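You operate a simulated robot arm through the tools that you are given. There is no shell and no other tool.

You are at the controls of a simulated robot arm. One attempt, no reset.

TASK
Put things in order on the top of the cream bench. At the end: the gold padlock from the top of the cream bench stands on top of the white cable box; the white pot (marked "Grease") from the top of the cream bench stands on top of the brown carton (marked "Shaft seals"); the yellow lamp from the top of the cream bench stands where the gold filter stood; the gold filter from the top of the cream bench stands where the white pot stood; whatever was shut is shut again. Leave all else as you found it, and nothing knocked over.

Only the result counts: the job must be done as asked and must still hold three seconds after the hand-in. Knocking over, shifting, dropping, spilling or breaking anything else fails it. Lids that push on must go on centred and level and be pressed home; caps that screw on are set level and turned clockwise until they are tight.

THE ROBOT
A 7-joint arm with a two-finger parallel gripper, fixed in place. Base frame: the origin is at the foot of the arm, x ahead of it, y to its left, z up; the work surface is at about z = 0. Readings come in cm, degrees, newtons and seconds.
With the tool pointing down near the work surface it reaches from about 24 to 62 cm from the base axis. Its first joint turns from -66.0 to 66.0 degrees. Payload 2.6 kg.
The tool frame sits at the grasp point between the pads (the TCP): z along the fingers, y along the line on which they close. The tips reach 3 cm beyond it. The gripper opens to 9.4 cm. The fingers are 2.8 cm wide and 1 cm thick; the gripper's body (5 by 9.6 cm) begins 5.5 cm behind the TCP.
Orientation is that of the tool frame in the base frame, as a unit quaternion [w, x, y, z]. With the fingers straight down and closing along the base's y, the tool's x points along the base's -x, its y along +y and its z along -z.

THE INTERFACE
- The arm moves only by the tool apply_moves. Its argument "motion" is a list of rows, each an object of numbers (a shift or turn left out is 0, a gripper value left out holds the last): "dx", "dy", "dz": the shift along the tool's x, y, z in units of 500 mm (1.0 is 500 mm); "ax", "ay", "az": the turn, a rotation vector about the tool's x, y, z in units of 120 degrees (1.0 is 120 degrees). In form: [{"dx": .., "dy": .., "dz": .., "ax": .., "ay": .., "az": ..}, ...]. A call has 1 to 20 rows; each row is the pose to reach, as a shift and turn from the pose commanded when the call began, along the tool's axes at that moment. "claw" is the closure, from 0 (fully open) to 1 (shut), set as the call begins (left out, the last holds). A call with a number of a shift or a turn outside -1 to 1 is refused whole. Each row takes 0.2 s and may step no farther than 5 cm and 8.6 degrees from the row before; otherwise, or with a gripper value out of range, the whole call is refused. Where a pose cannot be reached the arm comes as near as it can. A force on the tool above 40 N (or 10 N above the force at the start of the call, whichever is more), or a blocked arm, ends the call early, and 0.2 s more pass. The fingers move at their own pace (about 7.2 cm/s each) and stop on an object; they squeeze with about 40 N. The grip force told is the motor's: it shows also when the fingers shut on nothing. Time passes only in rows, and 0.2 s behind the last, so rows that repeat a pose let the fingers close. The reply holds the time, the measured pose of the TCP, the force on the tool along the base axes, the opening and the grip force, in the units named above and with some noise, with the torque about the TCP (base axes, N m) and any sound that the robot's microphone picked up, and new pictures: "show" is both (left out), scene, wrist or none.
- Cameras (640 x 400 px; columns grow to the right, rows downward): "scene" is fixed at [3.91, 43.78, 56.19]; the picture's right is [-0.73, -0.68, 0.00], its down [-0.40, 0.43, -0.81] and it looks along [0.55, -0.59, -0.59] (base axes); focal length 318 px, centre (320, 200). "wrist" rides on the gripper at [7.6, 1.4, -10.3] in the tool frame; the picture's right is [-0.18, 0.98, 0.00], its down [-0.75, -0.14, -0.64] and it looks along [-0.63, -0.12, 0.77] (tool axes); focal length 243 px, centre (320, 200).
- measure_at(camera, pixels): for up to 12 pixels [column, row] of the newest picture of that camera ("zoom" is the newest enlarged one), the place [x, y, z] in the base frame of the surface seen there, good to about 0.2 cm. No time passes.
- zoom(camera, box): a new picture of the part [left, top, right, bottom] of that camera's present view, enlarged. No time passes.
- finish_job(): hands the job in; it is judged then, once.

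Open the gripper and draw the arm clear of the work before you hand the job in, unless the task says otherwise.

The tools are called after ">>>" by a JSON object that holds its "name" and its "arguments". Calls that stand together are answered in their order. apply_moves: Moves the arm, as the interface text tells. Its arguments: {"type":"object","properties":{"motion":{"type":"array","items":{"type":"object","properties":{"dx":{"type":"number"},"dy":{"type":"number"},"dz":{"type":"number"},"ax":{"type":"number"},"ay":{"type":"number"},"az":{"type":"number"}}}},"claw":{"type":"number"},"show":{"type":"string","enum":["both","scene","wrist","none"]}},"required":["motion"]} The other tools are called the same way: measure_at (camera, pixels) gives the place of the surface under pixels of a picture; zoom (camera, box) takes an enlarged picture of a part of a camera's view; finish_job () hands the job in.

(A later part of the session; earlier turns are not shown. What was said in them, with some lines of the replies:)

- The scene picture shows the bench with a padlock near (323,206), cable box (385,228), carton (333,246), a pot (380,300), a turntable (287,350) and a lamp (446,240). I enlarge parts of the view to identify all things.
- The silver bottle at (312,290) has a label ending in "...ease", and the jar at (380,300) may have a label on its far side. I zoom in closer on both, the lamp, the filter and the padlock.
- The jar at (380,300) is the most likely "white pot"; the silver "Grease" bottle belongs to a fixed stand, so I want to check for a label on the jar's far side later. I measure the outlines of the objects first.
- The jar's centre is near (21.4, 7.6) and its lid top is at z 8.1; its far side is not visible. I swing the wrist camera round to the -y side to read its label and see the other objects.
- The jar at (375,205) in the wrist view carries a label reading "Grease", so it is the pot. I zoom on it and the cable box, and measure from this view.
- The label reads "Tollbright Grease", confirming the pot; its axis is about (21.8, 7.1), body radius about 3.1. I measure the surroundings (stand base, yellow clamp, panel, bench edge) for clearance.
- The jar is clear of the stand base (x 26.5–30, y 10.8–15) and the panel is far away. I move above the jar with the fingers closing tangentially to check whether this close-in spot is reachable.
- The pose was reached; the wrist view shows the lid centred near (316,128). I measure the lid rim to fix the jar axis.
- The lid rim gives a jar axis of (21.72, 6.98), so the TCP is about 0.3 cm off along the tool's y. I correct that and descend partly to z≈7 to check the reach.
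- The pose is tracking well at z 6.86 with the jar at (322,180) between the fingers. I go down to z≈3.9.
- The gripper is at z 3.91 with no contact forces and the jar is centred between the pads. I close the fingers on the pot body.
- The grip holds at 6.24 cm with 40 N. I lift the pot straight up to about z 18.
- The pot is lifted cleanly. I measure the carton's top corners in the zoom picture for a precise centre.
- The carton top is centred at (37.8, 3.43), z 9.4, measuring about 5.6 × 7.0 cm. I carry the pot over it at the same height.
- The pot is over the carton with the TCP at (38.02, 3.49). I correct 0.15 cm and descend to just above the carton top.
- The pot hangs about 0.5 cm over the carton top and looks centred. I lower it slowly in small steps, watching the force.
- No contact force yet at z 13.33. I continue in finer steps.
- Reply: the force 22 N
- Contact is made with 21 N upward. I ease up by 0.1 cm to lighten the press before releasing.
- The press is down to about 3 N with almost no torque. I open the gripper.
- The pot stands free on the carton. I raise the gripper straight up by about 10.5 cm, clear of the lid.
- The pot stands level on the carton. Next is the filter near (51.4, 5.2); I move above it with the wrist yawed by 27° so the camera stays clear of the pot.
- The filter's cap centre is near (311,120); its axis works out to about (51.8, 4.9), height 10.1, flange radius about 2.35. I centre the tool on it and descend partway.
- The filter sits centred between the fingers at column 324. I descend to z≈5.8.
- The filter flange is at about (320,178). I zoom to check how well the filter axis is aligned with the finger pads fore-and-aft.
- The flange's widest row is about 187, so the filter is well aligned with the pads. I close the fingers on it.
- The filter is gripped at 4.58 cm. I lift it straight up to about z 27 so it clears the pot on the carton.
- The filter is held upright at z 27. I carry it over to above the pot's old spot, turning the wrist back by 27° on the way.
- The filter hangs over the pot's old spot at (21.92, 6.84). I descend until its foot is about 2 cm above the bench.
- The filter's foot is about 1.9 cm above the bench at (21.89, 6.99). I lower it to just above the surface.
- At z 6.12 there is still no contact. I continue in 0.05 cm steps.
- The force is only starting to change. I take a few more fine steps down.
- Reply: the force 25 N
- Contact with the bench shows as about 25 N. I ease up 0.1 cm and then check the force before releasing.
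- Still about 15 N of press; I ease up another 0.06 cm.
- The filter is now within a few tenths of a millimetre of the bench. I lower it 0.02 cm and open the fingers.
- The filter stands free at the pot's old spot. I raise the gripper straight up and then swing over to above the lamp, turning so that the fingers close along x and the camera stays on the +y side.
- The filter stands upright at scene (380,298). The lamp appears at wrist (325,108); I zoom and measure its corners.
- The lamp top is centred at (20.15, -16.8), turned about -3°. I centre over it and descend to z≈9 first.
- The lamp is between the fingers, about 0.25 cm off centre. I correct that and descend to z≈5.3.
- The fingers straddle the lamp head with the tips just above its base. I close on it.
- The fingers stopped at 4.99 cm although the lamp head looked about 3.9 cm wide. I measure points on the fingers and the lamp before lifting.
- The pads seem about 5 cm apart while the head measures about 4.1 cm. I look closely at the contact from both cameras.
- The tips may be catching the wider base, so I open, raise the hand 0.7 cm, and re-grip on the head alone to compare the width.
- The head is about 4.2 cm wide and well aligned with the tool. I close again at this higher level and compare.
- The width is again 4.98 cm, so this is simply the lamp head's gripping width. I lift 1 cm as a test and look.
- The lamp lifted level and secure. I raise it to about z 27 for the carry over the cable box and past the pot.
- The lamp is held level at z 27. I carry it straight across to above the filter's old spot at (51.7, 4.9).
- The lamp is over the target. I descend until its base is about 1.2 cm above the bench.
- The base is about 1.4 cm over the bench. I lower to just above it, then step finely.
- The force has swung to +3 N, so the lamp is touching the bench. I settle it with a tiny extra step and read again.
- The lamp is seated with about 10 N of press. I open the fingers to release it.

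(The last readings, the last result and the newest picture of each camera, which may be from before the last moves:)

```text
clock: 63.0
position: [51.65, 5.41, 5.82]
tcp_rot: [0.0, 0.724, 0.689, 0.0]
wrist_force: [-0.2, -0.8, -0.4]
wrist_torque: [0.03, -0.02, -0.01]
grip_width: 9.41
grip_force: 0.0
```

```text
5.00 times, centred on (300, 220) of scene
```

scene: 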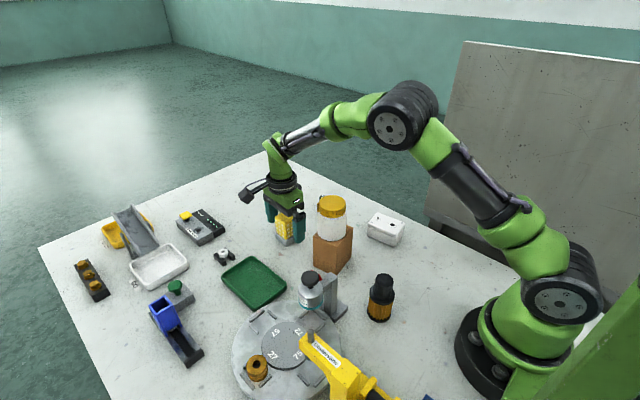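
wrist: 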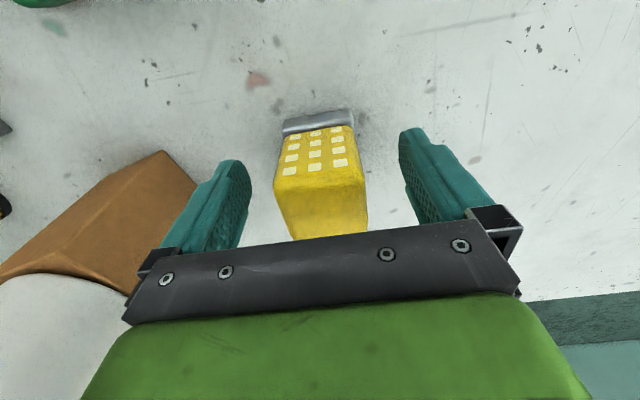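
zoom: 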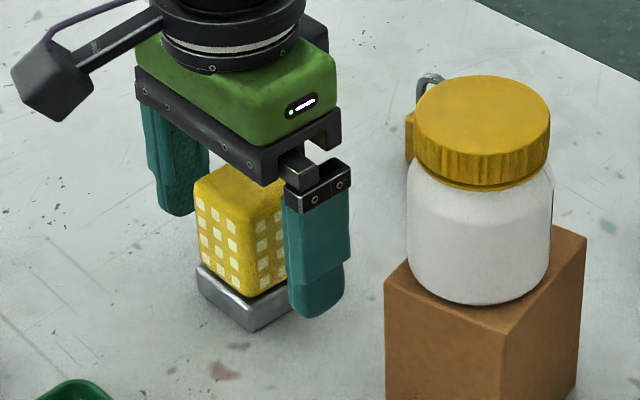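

The lamp stands free. I raise the hand 12 cm and look at the lamp and the padlock.

>>> {"name": "apply_moves", "arguments": {"motion": [{"dz": -0.03}, {"dz": -0.08}, {"dz": -0.13}, {"dz": -0.18}, {"dz": -0.24}, {"dz": -0.24}]}}

>>> {"name": "zoom", "arguments": {"camera": "scene", "box": [250, 180, 350, 260]}}

>>> {"name": "measure_at", "arguments": {"camera": "scene", "pixels": [[290, 246], [308, 241], [290, 239], [290, 219], [305, 217], [296, 212], [294, 221], [299, 245], [323, 200], [330, 206], [318, 208], [285, 216]]}}

```text
clock: 64.4
position: [51.79, 5.2, 17.85]
tcp_rot: [0.0, 0.724, 0.69, 0.0]
wrist_force: [-0.3, -0.1, 0.3]
wrist_torque: [-0.01, -0.01, 0.01]
grip_width: 9.4
grip_force: 0.1
```

scene: 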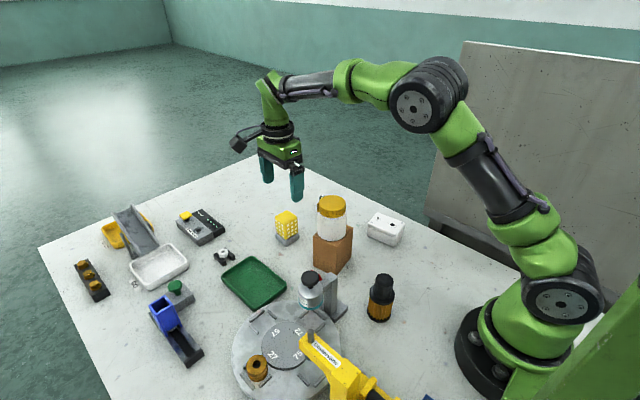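
wrist: 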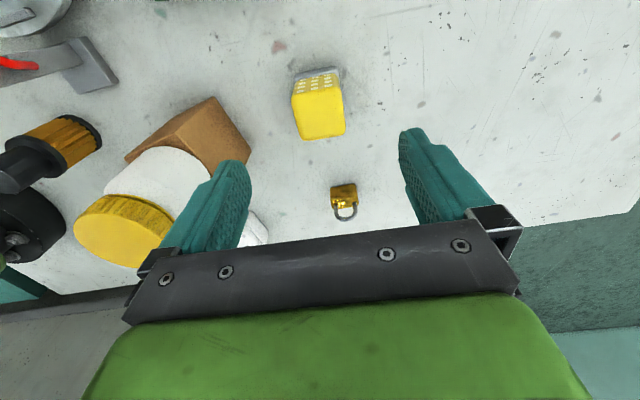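

```text
5.00 times, centred on (300, 220) of scene
```

zoom: 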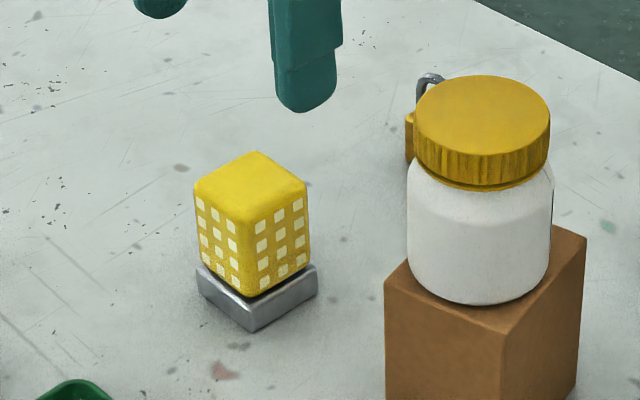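

```text
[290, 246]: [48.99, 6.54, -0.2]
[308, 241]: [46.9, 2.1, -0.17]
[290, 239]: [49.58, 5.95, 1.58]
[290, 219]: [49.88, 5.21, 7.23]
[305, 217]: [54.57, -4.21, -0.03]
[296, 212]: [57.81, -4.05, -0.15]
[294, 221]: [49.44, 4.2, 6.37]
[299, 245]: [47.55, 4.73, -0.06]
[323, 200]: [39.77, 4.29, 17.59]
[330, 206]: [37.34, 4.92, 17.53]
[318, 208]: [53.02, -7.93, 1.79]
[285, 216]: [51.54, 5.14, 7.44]
```

The lamp stands at the filter's old place. I measure its top corners in the zoom picture to confirm its centre, and the padlock from the wrist view.

>>> {"name": "measure_at", "arguments": {"camera": "zoom", "pixels": [[258, 156], [200, 188], [246, 218], [303, 188], [252, 187], [202, 275], [250, 328], [314, 282], [250, 305], [220, 172], [280, 170], [275, 205]]}}

>>> {"name": "measure_at", "arguments": {"camera": "wrist", "pixels": [[298, 95], [342, 90], [303, 136], [344, 131], [320, 113], [333, 188], [356, 186], [332, 207], [357, 204], [344, 197], [345, 210], [344, 218]]}}

>>> {"name": "zoom", "arguments": {"camera": "wrist", "box": [310, 160, 390, 230]}}

```text
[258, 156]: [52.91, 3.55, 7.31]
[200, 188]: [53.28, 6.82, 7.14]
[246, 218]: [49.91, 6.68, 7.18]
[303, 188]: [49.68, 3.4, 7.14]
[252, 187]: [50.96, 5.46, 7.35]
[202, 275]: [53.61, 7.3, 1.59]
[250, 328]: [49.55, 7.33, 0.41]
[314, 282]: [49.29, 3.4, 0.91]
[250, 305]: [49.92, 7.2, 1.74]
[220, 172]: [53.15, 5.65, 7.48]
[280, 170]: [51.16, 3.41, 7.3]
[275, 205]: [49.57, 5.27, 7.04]
```

```text
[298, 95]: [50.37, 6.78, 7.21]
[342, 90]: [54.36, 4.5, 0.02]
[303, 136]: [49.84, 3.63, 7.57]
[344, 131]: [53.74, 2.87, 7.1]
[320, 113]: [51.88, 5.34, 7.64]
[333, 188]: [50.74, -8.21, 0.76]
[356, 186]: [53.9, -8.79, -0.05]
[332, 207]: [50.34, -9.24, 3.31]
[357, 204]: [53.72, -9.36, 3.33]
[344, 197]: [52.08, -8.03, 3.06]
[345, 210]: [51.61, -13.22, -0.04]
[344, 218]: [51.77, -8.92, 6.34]
```

```text
5.71 times, centred on (350, 195) of wrist
```

zoom: 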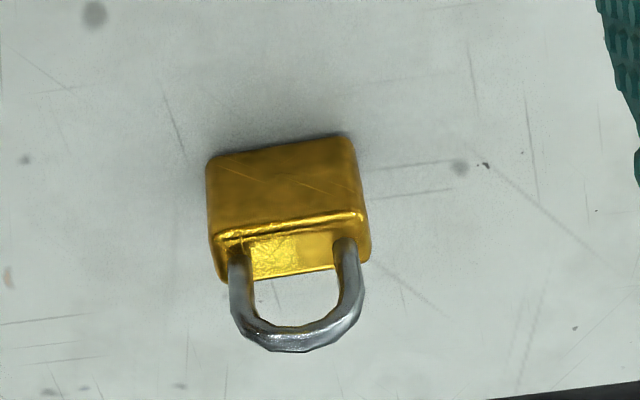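

The lamp's centre is about (51.5, 5.15), within 0.3 cm of the filter's old spot. Now I measure the padlock's front face in this zoom to get its exact angle.

>>> {"name": "measure_at", "arguments": {"camera": "zoom", "pixels": [[215, 170], [345, 150], [220, 222], [352, 203], [285, 195], [225, 238], [355, 220], [228, 272], [362, 255], [290, 260], [240, 310], [350, 290]]}}

>>> {"name": "zoom", "arguments": {"camera": "scene", "box": [300, 180, 350, 225]}}

```text
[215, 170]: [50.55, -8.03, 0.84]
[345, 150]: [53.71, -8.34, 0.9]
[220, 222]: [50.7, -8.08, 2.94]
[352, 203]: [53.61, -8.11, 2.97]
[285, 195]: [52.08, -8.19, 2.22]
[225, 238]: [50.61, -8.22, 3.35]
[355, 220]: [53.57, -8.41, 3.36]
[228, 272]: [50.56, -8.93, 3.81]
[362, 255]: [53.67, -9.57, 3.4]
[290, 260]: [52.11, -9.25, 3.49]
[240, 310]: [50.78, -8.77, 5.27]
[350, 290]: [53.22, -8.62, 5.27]
```

```text
8.89 times, centred on (325, 202) of scene
```

zoom: 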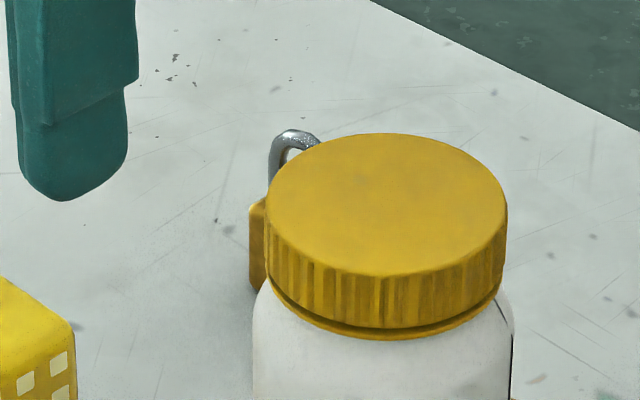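

The padlock body is centred near (51.9, -8.75), its width turned about -3°. I move above it while turning the wrist +90° so the fingers close across its thickness.

>>> {"name": "apply_moves", "arguments": {"motion": [{"dx": -0.0253, "dy": 0.0015, "az": -0.0682}, {"dx": -0.0507, "dy": 0.0029, "az": -0.1364}, {"dx": -0.076, "dy": 0.0044, "az": -0.2045}, {"dx": -0.1013, "dy": 0.0059, "az": -0.2727}, {"dx": -0.1267, "dy": 0.0074, "az": -0.3409}, {"dx": -0.152, "dy": 0.0088, "az": -0.4091}, {"dx": -0.1774, "dy": 0.0103, "az": -0.4773}, {"dx": -0.2027, "dy": 0.0118, "az": -0.5455}, {"dx": -0.228, "dy": 0.0133, "az": -0.6136}, {"dx": -0.2534, "dy": 0.0147, "az": -0.6818}, {"dx": -0.2787, "dy": 0.0162, "az": -0.75}, {"dx": -0.2787, "dy": 0.0162, "az": -0.75}]}}

>>> {"name": "zoom", "arguments": {"camera": "wrist", "box": [260, 60, 380, 150]}}

```text
clock: 67.0
position: [51.8, -8.75, 17.8]
tcp_rot: [0.0, 0.025, 1.0, 0.0]
wrist_force: [0.5, -0.4, -0.9]
wrist_torque: [0.01, 0.0, -0.02]
grip_width: 9.39
grip_force: 0.0
```

scene: 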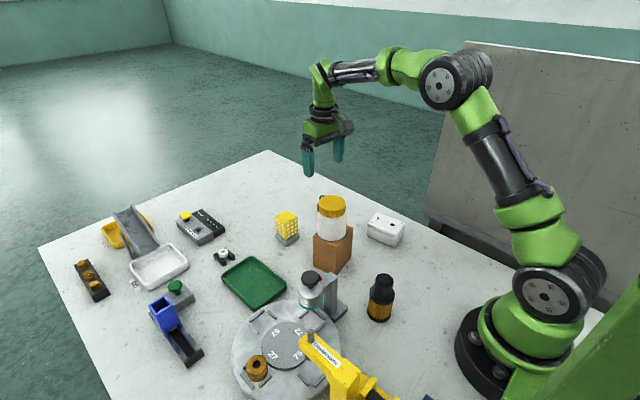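
wrist: 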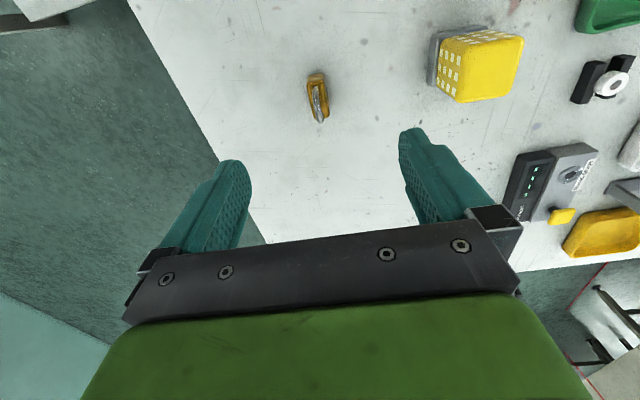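

```text
4.44 times, centred on (320, 105) of wrist
```

zoom: 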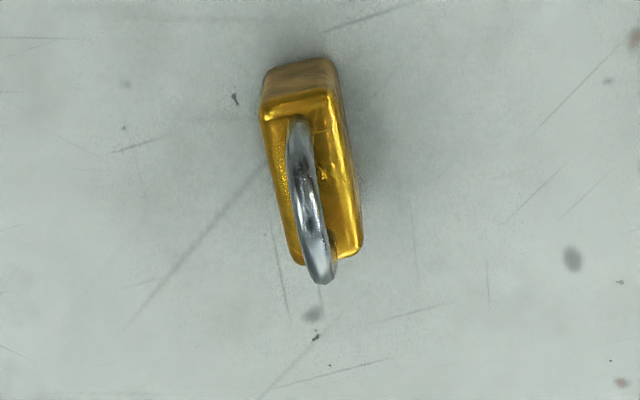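

The padlock is at wrist (318,100), offset about 0.1–0.2 cm from the tool axis and nearly aligned. I fine-correct and descend to z≈8.

>>> {"name": "apply_moves", "arguments": {"motion": [{"dx": -0.002, "dy": -0.0032, "az": -0.02}, {"dx": -0.002, "dy": -0.0032, "dz": 0.04, "az": -0.02}, {"dx": -0.002, "dy": -0.0032, "dz": 0.09, "az": -0.02}, {"dx": -0.002, "dy": -0.0032, "dz": 0.14, "az": -0.02}, {"dx": -0.002, "dy": -0.0032, "dz": 0.18, "az": -0.02}, {"dx": -0.002, "dy": -0.0032, "dz": 0.196, "az": -0.02}, {"dx": -0.002, "dy": -0.0032, "dz": 0.196, "az": -0.02}], "show": "both"}}

>>> {"name": "zoom", "arguments": {"camera": "wrist", "box": [220, 90, 420, 250]}}

```text
clock: 68.6
position: [51.91, -8.81, 7.81]
tcp_rot: [0.0, 0.003, 1.0, 0.0]
wrist_force: [-0.4, -0.3, 0.0]
wrist_torque: [-0.03, -0.01, -0.01]
grip_width: 9.4
grip_force: 0.0
```

scene: 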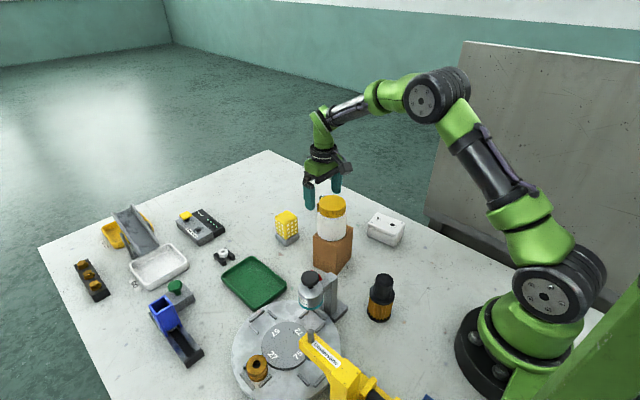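
wrist: 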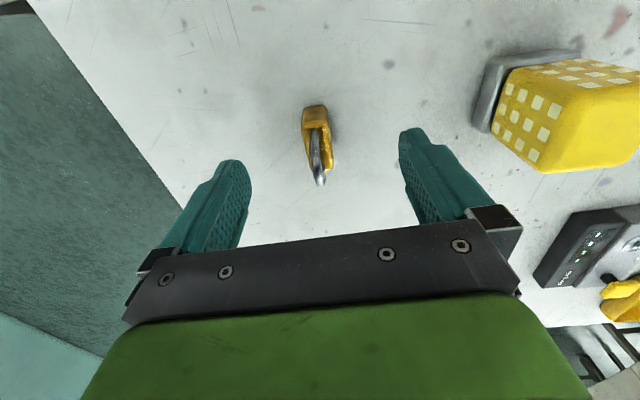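

```text
2.50 times, centred on (320, 170) of wrist
```

zoom: 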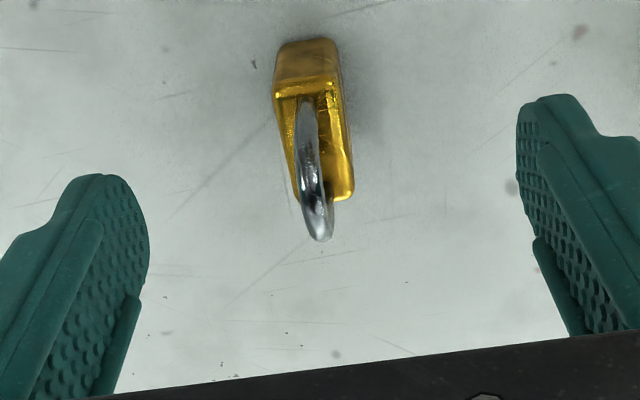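

The padlock is centred fore-and-aft and about 0.1 cm off laterally. I descend to z≈4.2.

>>> {"name": "apply_moves", "arguments": {"motion": [{"dy": -0.002, "dz": 0.02}, {"dy": -0.002, "dz": 0.045}, {"dy": -0.002, "dz": 0.065}, {"dy": -0.002, "dz": 0.072}, {"dy": -0.002, "dz": 0.072}], "show": "wrist"}}

>>> {"name": "zoom", "arguments": {"camera": "wrist", "box": [220, 90, 420, 250]}}

```text
clock: 69.8
position: [52.09, -8.99, 4.33]
tcp_rot: [0.0, 0.003, 1.0, 0.0]
wrist_force: [0.3, 0.0, -0.1]
wrist_torque: [0.03, -0.01, 0.04]
grip_width: 9.4
grip_force: 0.1
```

wrist: 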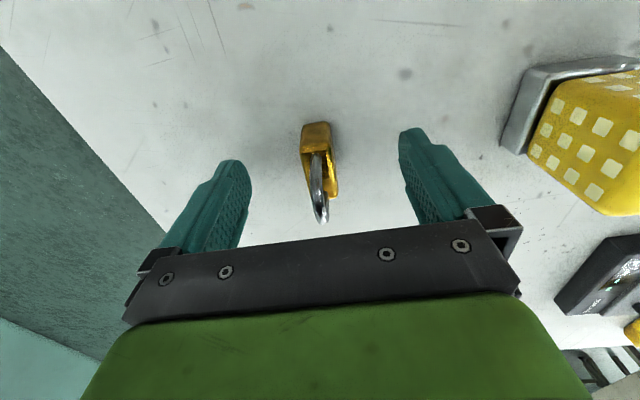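

```text
2.50 times, centred on (320, 170) of wrist
```

zoom: 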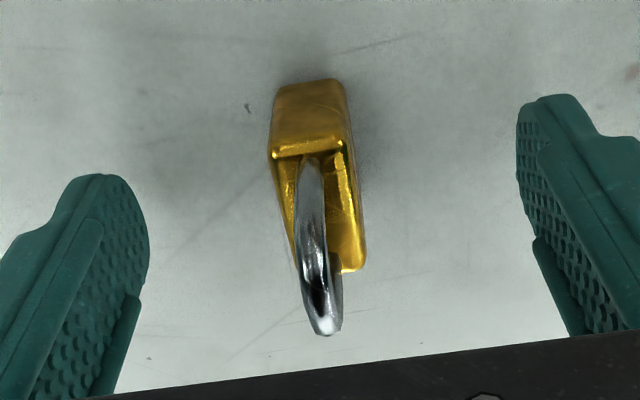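

The padlock body sits between the pads. I close the fingers on it.

>>> {"name": "apply_moves", "arguments": {"motion": [{"dz": 0.0}, {"dz": 0.0}, {"dz": 0.0}, {"dz": 0.0}, {"dz": 0.0}, {"dz": 0.0}], "claw": 1, "show": "wrist"}}

>>> {"name": "zoom", "arguments": {"camera": "wrist", "box": [220, 90, 420, 250]}}

```text
clock: 71.2
position: [52.04, -9.07, 4.35]
tcp_rot: [0.0, 0.004, 1.0, 0.0]
wrist_force: [0.4, 0.7, 0.0]
wrist_torque: [0.05, -0.04, 0.01]
grip_width: 1.69
grip_force: 39.8
```

wrist: 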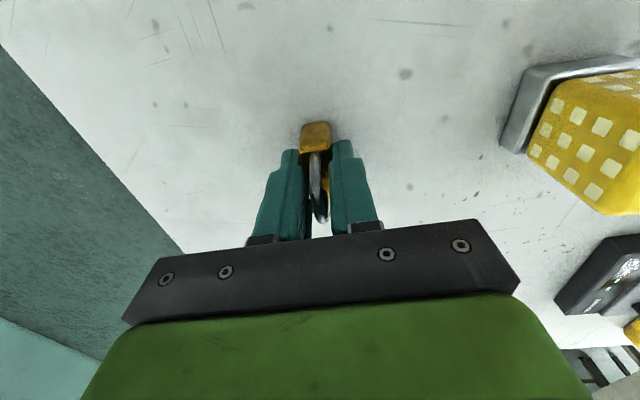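

```text
2.50 times, centred on (320, 170) of wrist
```

zoom: 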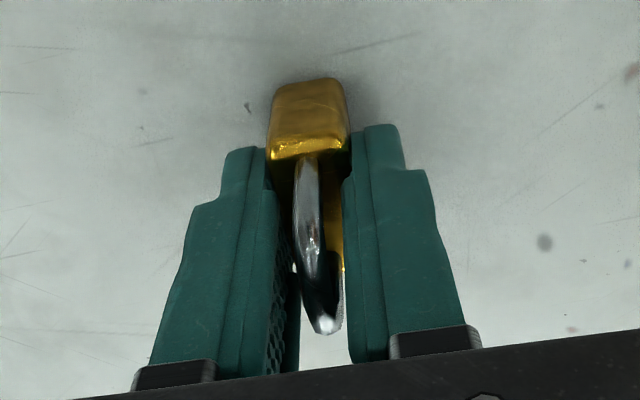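

The padlock is gripped at 1.69 cm. I lift it straight up to about z 16.

>>> {"name": "apply_moves", "arguments": {"motion": [{"dz": -0.01}, {"dz": -0.04}, {"dz": -0.09}, {"dz": -0.14}, {"dz": -0.19}, {"dz": -0.235}, {"dz": -0.235}], "show": "both"}}

>>> {"name": "zoom", "arguments": {"camera": "scene", "box": [360, 200, 415, 255]}}

```text
clock: 72.8
position: [51.98, -8.91, 16.08]
tcp_rot: [0.001, 0.003, 1.0, 0.0]
wrist_force: [0.0, -0.1, -0.7]
wrist_torque: [-0.03, 0.03, -0.02]
grip_width: 1.68
grip_force: 40.0
```

scene: 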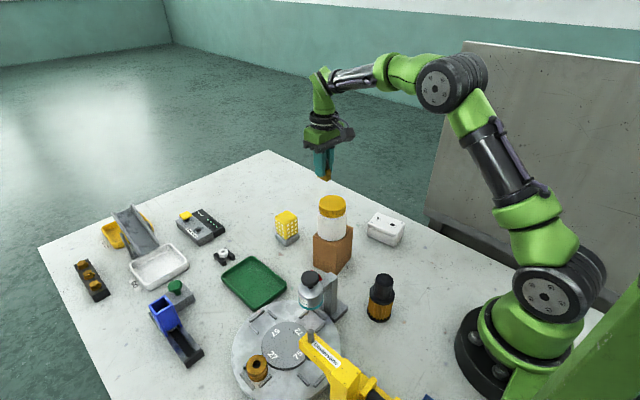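
wrist: 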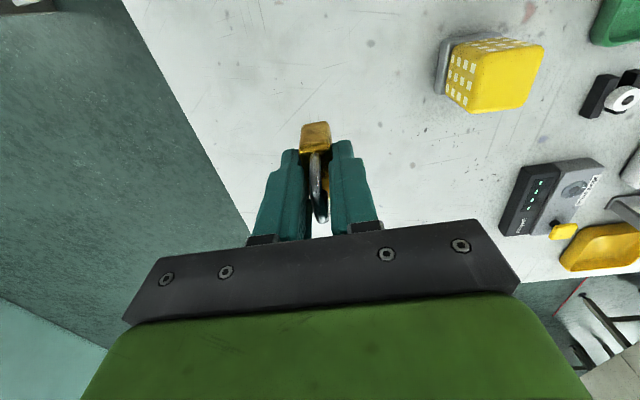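

```text
7.27 times, centred on (388, 228) of scene
```

zoom: 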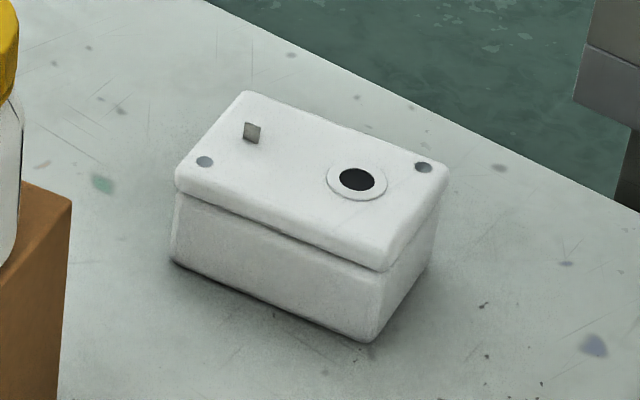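

The cable box is unobstructed now. I measure its lid corners, the little post and the ring in this zoom.

>>> {"name": "measure_at", "arguments": {"camera": "zoom", "pixels": [[247, 97], [436, 176], [388, 258], [184, 182], [252, 142], [252, 127], [357, 180], [329, 179], [204, 161], [424, 168], [300, 180], [285, 155]]}}

>>> {"name": "measure_at", "arguments": {"camera": "zoom", "pixels": [[310, 140], [275, 185], [290, 165], [300, 150], [270, 200], [320, 130], [357, 199], [385, 185], [262, 142], [357, 164], [175, 258], [372, 338]]}}

```text
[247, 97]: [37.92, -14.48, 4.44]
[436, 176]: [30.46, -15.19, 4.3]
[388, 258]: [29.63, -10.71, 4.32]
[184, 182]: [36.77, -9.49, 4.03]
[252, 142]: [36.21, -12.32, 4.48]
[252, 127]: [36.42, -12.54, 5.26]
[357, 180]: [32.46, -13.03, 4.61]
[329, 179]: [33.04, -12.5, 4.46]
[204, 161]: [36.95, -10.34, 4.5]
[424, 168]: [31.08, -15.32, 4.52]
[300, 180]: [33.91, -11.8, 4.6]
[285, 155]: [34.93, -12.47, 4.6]
```

```text
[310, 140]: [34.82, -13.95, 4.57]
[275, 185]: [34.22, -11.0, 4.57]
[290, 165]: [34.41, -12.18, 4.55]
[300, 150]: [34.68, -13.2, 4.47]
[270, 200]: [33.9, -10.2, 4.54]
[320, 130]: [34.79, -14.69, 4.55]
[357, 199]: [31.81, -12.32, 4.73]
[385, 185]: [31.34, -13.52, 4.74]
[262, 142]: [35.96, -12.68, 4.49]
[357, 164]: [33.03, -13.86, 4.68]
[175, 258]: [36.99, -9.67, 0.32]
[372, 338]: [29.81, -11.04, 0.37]
```

The box is turned about 11°; the post is at (36.2, -12.4) and the ring edge about 3 cm from it, so the free strip's centre is (34.45, -12.5). I carry the padlock over it, turning the wrist by -79° so its thickness lies along the box's length.

>>> {"name": "apply_moves", "arguments": {"motion": [{"dx": 0.035, "dy": -0.0077, "az": 0.0656}, {"dx": 0.07, "dy": -0.0153, "az": 0.1312}, {"dx": 0.1049, "dy": -0.023, "az": 0.1968}, {"dx": 0.1399, "dy": -0.0306, "az": 0.2624}, {"dx": 0.1749, "dy": -0.0383, "az": 0.328}, {"dx": 0.2099, "dy": -0.0459, "az": 0.3936}, {"dx": 0.2449, "dy": -0.0536, "az": 0.4592}, {"dx": 0.2798, "dy": -0.0612, "az": 0.5248}, {"dx": 0.3148, "dy": -0.0689, "az": 0.5904}, {"dx": 0.3498, "dy": -0.0765, "az": 0.656}, {"dx": 0.3498, "dy": -0.0765, "az": 0.656}]}}

>>> {"name": "zoom", "arguments": {"camera": "scene", "box": [345, 170, 425, 260]}}

>>> {"name": "zoom", "arguments": {"camera": "wrist", "box": [220, 70, 420, 240]}}

```text
clock: 75.2
position: [34.41, -12.56, 16.22]
tcp_rot: [0.0, 0.638, 0.77, 0.0]
wrist_force: [-0.2, 0.2, -1.1]
wrist_torque: [-0.01, -0.03, -0.01]
grip_width: 1.68
grip_force: 39.5
```

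scene: 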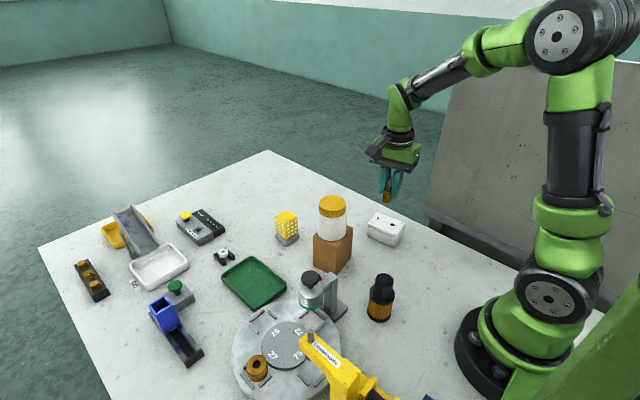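
wrist: 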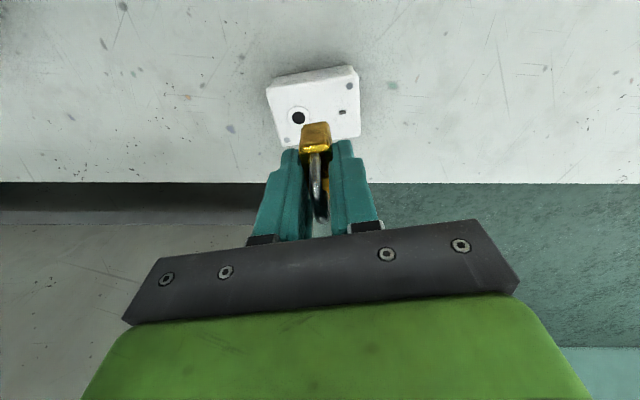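

```text
4.44 times, centred on (385, 215) of scene
```

zoom: 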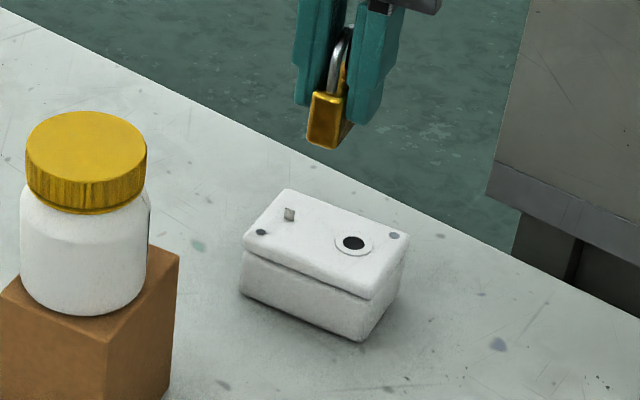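

```text
2.35 times, centred on (320, 155) of wrist
```

zoom: 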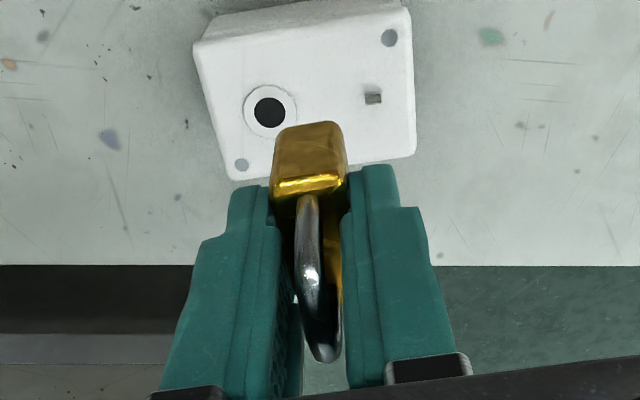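

From the wrist view, the ring is about 2.1 cm to one side and the post 2.0 cm to the other side, so the padlock is well placed between. I shift 0.25 cm towards the box's mid-line and descend to about 0.8 cm above the lid.

>>> {"name": "apply_moves", "arguments": {"motion": [{"dx": -0.005, "dy": 0.001, "dz": 0.01}, {"dx": -0.005, "dy": 0.001, "dz": 0.04}, {"dx": -0.005, "dy": 0.001, "dz": 0.07}, {"dx": -0.005, "dy": 0.001, "dz": 0.1}, {"dx": -0.005, "dy": 0.001, "dz": 0.12}, {"dx": -0.005, "dy": 0.001, "dz": 0.13}, {"dx": -0.005, "dy": 0.001, "dz": 0.13}]}}

>>> {"name": "zoom", "arguments": {"camera": "scene", "box": [350, 190, 420, 260]}}

>>> {"name": "zoom", "arguments": {"camera": "wrist", "box": [220, 70, 420, 240]}}

```text
clock: 76.8
position: [34.59, -12.86, 9.69]
tcp_rot: [0.0, 0.637, 0.771, 0.0]
wrist_force: [-0.2, 0.0, -0.7]
wrist_torque: [0.01, 0.01, 0.02]
grip_width: 1.7
grip_force: 39.7
```

scene: 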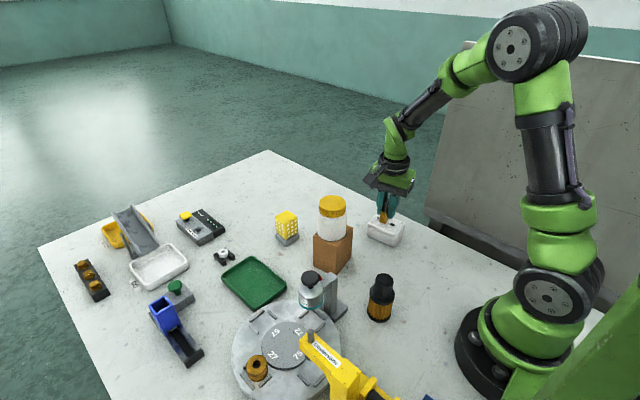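
wrist: 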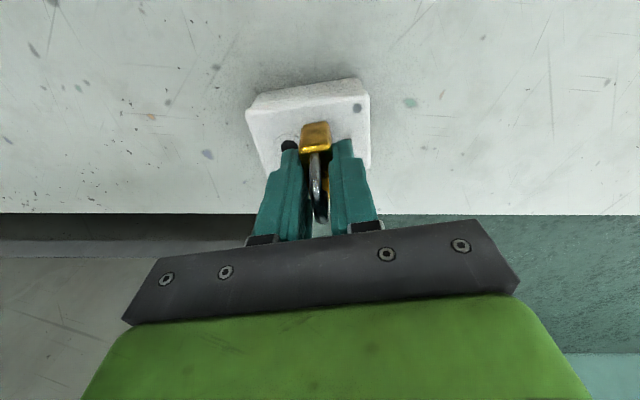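

```text
5.71 times, centred on (385, 225) of scene
```

zoom: 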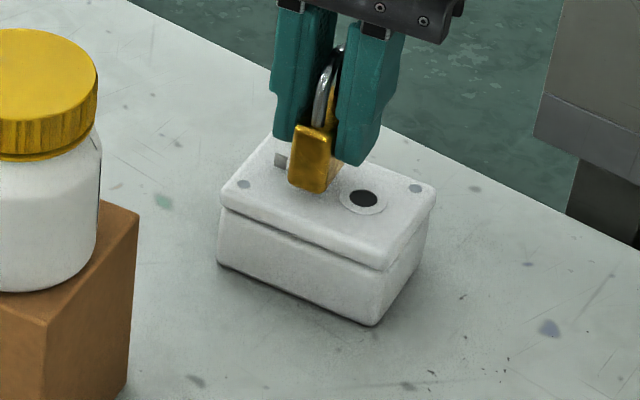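

```text
2.35 times, centred on (320, 155) of wrist
```

zoom: 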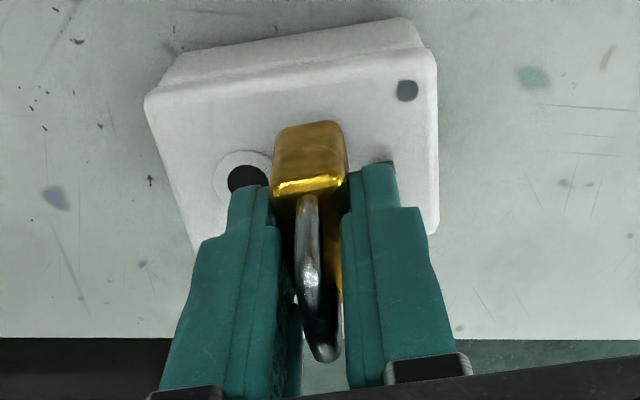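

The padlock hangs level about 0.8 cm above the lid, between the post and the ring. I lower it in small steps while watching the force.

>>> {"name": "apply_moves", "arguments": {"motion": [{"dz": 0.003}, {"dz": 0.006}, {"dz": 0.009}, {"dz": 0.011}, {"dz": 0.011}], "show": "none"}}

```text
clock: 78.0
position: [34.5, -12.8, 9.11]
tcp_rot: [0.0, 0.637, 0.771, 0.0]
wrist_force: [0.4, -0.2, -0.1]
wrist_torque: [0.01, 0.01, -0.01]
grip_width: 1.69
grip_force: 39.8
```

Still free at z 9.11. I step down by 0.05 cm at a time.

>>> {"name": "apply_moves", "arguments": {"motion": [{"dz": 0.001}, {"dz": 0.002}, {"dz": 0.003}, {"dz": 0.003}], "show": "none"}}

```text
clock: 79.0
position: [34.63, -12.92, 8.97]
tcp_rot: [0.0, 0.637, 0.771, 0.0]
wrist_force: [-0.7, -0.1, 0.3]
wrist_torque: [-0.02, 0.09, 0.0]
grip_width: 1.68
grip_force: 39.9
```

No contact yet at z 8.97; I continue with the same fine steps.

>>> {"name": "apply_moves", "arguments": {"motion": [{"dz": 0.001}, {"dz": 0.002}, {"dz": 0.002}], "show": "none"}}

```text
clock: 79.8
position: [34.61, -12.93, 8.93]
tcp_rot: [0.0, 0.637, 0.771, 0.0]
wrist_force: [-1.5, 2.8, 14.8]
wrist_torque: [0.16, 0.09, 0.0]
grip_width: 1.68
grip_force: 40.3
```

Contact shows as 15 N on the lid. I ease up 0.05 cm and look before releasing.

>>> {"name": "apply_moves", "arguments": {"motion": [{"dz": -0.0005}, {"dz": -0.001}, {"dz": -0.001}], "show": "both"}}

>>> {"name": "zoom", "arguments": {"camera": "scene", "box": [350, 190, 420, 260]}}

>>> {"name": "zoom", "arguments": {"camera": "wrist", "box": [220, 70, 420, 240]}}

```text
clock: 80.6
position: [34.52, -13.07, 8.87]
tcp_rot: [0.0, 0.637, 0.771, -0.001]
wrist_force: [1.9, 2.9, 9.9]
wrist_torque: [0.09, -0.08, -0.01]
grip_width: 1.7
grip_force: 40.1
```

scene: 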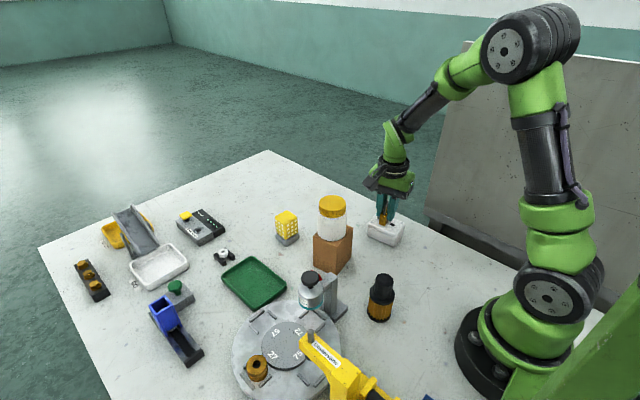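
wrist: 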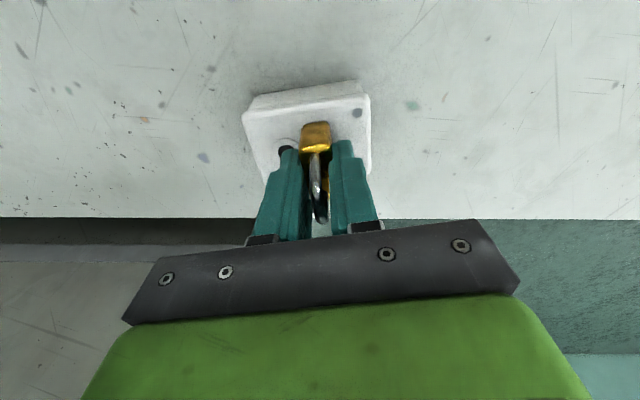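

```text
5.71 times, centred on (385, 225) of scene
```

zoom: 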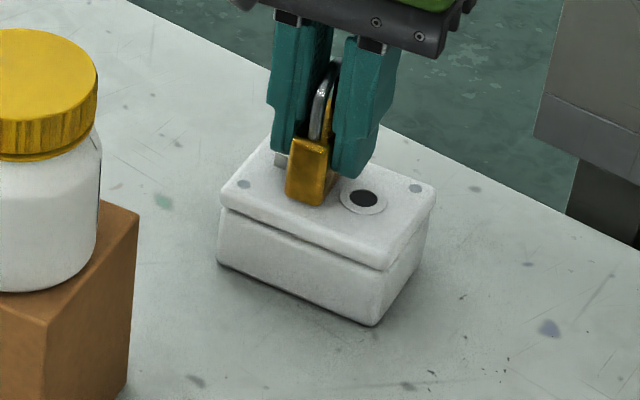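

```text
2.35 times, centred on (320, 155) of wrist
```

zoom: 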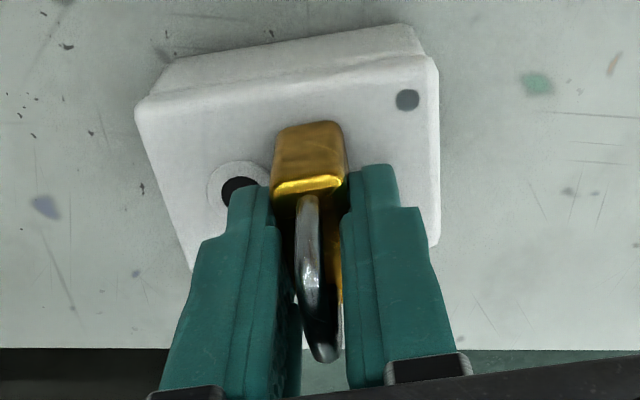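

The padlock sits on the lid between post and ring, still pressed with 10 N. I ease up a hair, then open the fingers only part-way so that they stay clear of the post.

>>> {"name": "apply_moves", "arguments": {"motion": [{"dz": -0.0006}, {"dz": -0.0006}], "show": "none"}}

>>> {"name": "apply_moves", "arguments": {"motion": [{"dz": 0.0}, {"dz": 0.0}, {"dz": 0.0}], "claw": 0.7, "show": "both"}}

>>> {"name": "zoom", "arguments": {"camera": "scene", "box": [350, 190, 420, 260]}}

>>> {"name": "zoom", "arguments": {"camera": "wrist", "box": [220, 70, 420, 240]}}

```text
clock: 81.2
position: [34.45, -12.92, 8.98]
tcp_rot: [0.001, 0.637, 0.771, 0.0]
wrist_force: [1.7, -2.2, 4.0]
wrist_torque: [-0.11, -0.05, 0.0]
grip_width: 1.66
grip_force: 39.9
```

```text
clock: 82.0
position: [34.61, -12.92, 8.95]
tcp_rot: [0.001, 0.637, 0.771, 0.0]
wrist_force: [0.1, 0.4, -0.1]
wrist_torque: [0.01, 0.03, 0.02]
grip_width: 2.81
grip_force: 0.0
```

scene: 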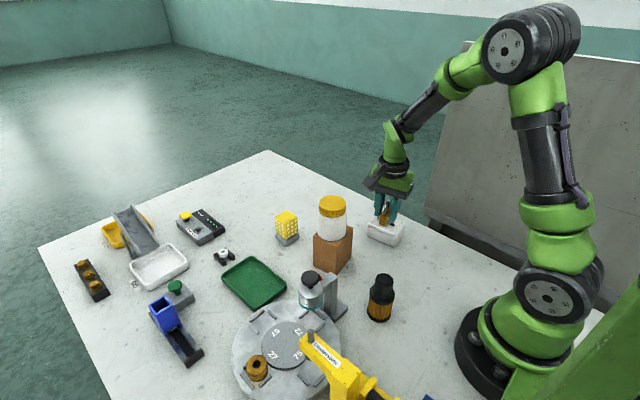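
wrist: 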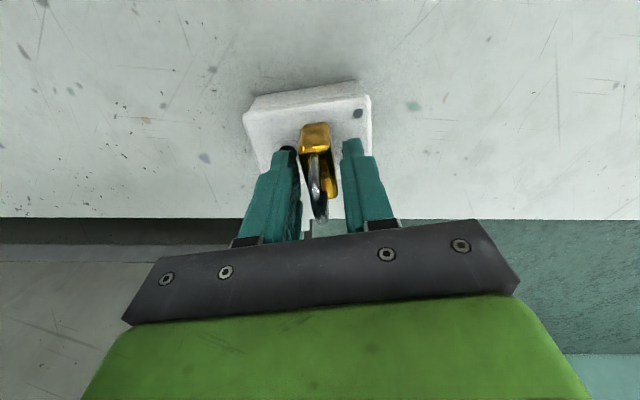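

```text
5.71 times, centred on (385, 225) of scene
```

zoom: 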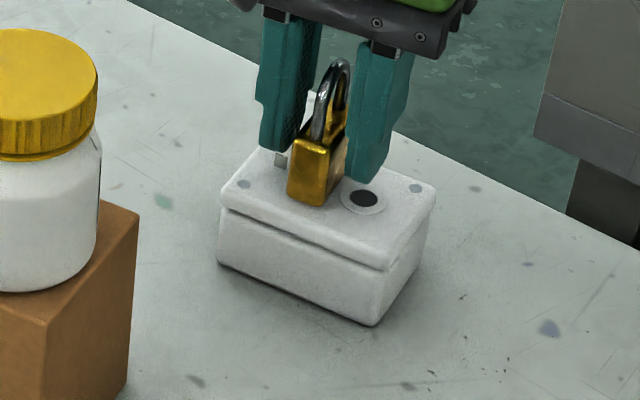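

```text
2.35 times, centred on (320, 155) of wrist
```

zoom: 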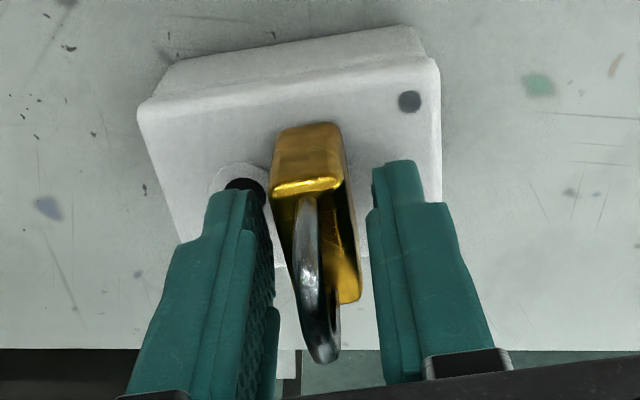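

The padlock stands free with about 0.5 cm clearance on each side. I raise the hand straight up.

>>> {"name": "apply_moves", "arguments": {"motion": [{"dz": -0.01}, {"dz": -0.03}, {"dz": -0.06}, {"dz": -0.1}, {"dz": -0.14}, {"dz": -0.18}, {"dz": -0.23}, {"dz": -0.28}, {"dz": -0.28}], "show": "both"}}

>>> {"name": "zoom", "arguments": {"camera": "scene", "box": [350, 190, 420, 260]}}

>>> {"name": "zoom", "arguments": {"camera": "scene", "box": [260, 180, 420, 330]}}

```text
clock: 84.0
position: [34.65, -12.82, 23.21]
tcp_rot: [0.0, 0.637, 0.771, 0.0]
wrist_force: [0.2, 0.4, -0.2]
wrist_torque: [-0.03, -0.01, 0.01]
grip_width: 2.8
grip_force: 0.1
```

scene: 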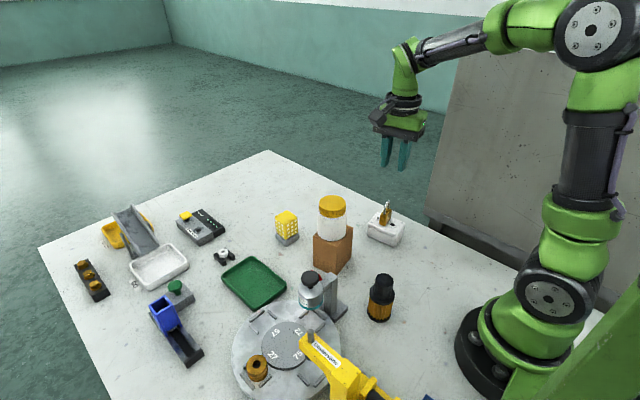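
wrist: 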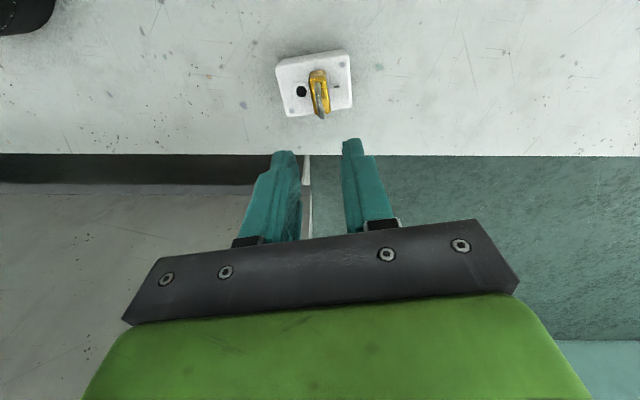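

```text
5.71 times, centred on (385, 225) of scene
```

zoom: 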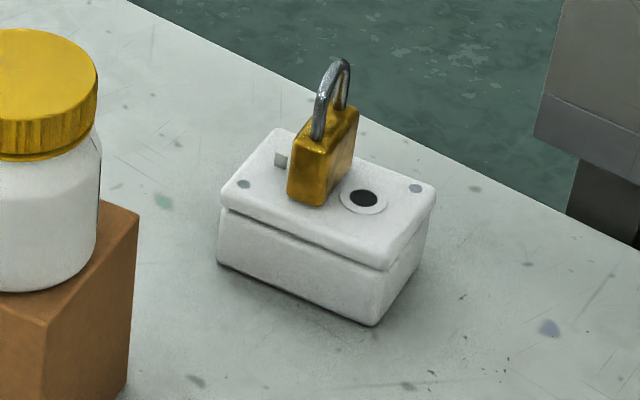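

```text
2.67 times, centred on (340, 255) of scene
```

zoom: 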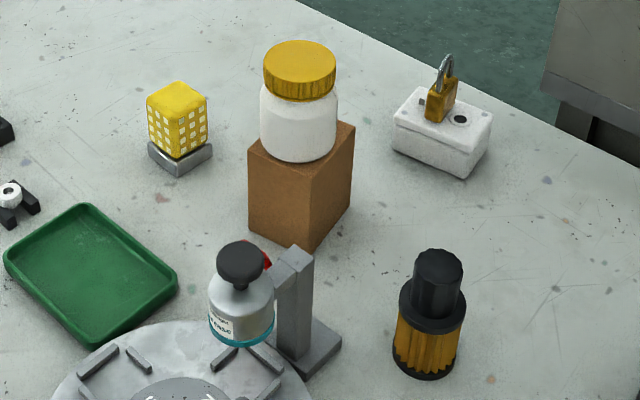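

All four items stand in place. I verify the filter's, pot's, carton's and box's positions by measurement.

>>> {"name": "measure_at", "arguments": {"camera": "zoom", "pixels": [[438, 262], [415, 265], [462, 265], [395, 352], [457, 352], [425, 378], [425, 340], [400, 290], [466, 290], [438, 255], [438, 275], [425, 365]]}}

>>> {"name": "measure_at", "arguments": {"camera": "zoom", "pixels": [[250, 150], [314, 182], [353, 128], [314, 242], [250, 222], [300, 60], [280, 72], [320, 72], [300, 160], [394, 122], [464, 165], [490, 125]]}}

```text
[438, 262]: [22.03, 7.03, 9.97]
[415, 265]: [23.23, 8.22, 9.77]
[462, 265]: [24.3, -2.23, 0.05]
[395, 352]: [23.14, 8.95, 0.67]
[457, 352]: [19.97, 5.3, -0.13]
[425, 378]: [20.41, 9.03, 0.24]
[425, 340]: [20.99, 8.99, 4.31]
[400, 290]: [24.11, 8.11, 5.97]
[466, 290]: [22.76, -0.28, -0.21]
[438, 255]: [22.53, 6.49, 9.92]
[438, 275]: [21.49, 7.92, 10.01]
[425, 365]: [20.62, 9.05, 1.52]
```

```text
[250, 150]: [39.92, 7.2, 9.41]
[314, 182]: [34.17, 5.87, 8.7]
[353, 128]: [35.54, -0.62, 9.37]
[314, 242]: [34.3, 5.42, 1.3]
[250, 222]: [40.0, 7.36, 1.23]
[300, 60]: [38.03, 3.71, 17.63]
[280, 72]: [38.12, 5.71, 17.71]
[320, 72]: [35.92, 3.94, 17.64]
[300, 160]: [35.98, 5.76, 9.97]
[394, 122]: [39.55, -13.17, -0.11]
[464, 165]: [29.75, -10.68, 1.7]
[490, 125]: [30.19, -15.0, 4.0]
```

The filter is at (22.0, 7.0), matching the pot's old spot, and the carton and cable box have not moved. I open the gripper fully and draw the arm up and clear.

>>> {"name": "apply_moves", "arguments": {"motion": [{"dz": -0.03}, {"dz": -0.07}, {"dz": -0.11}, {"dz": -0.14}, {"dz": -0.14}, {"dz": -0.14}], "claw": 0, "show": "both"}}

>>> {"name": "zoom", "arguments": {"camera": "scene", "box": [240, 170, 440, 340]}}

```text
clock: 85.4
position: [34.67, -12.76, 29.91]
tcp_rot: [0.0, 0.636, 0.771, 0.0]
wrist_force: [-0.2, 0.4, 0.0]
wrist_torque: [0.01, 0.01, -0.01]
grip_width: 9.42
grip_force: 0.1
```

scene: 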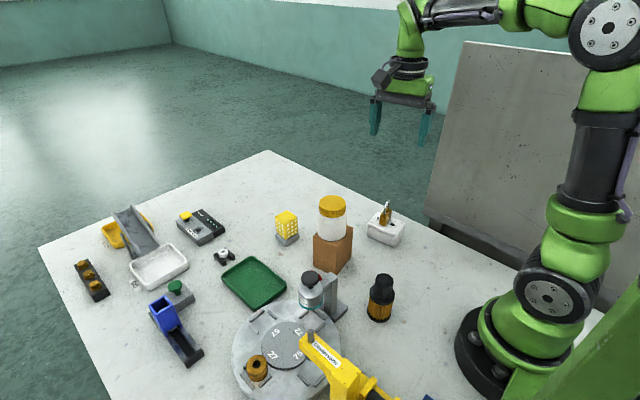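
wrist: 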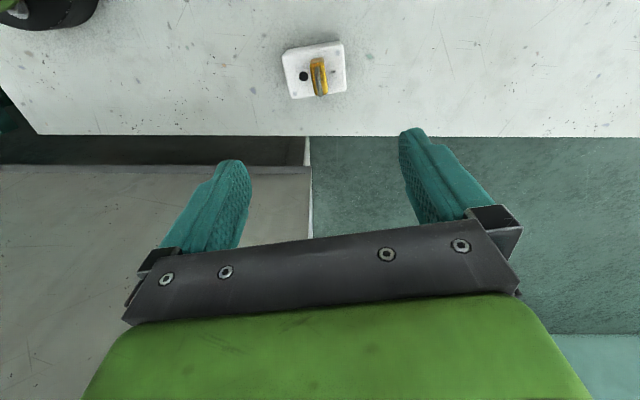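

```text
2.35 times, centred on (340, 255) of scene
```

zoom: 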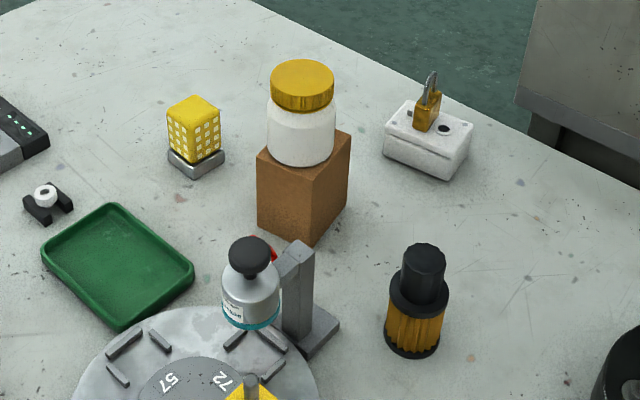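

The final pictures show the padlock on the cable box (386,213), the pot on the carton (333,217), the lamp at the filter's old place (287,228) and the filter at the pot's old place (380,297), all upright. The gripper is open and clear, so I hand the job in.

>>> {"name": "finish_job", "arguments": {}}

```text
The job is handed in.
```

The bench is in order as asked, and I've handed the job in. The hand-in was accepted, but no verdict on the result has come back.

- **Padlock:** it stands upright on top of the white cable box, between the small post and the ring on the lid.
- **White pot ("Grease"):** it stands on top of the brown carton, roughly centred, with its lid still on.
- **Lamp:** it stands where the filter was, within about 0.3 cm of that spot.
- **Filter:** it stands where the pot was, also within about 0.3 cm.

When I checked before handing in, the carton and cable box had not shifted and nothing had been knocked over. I opened nothing during the job, so nothing needed shutting again. The gripper is open and clear of the bench.
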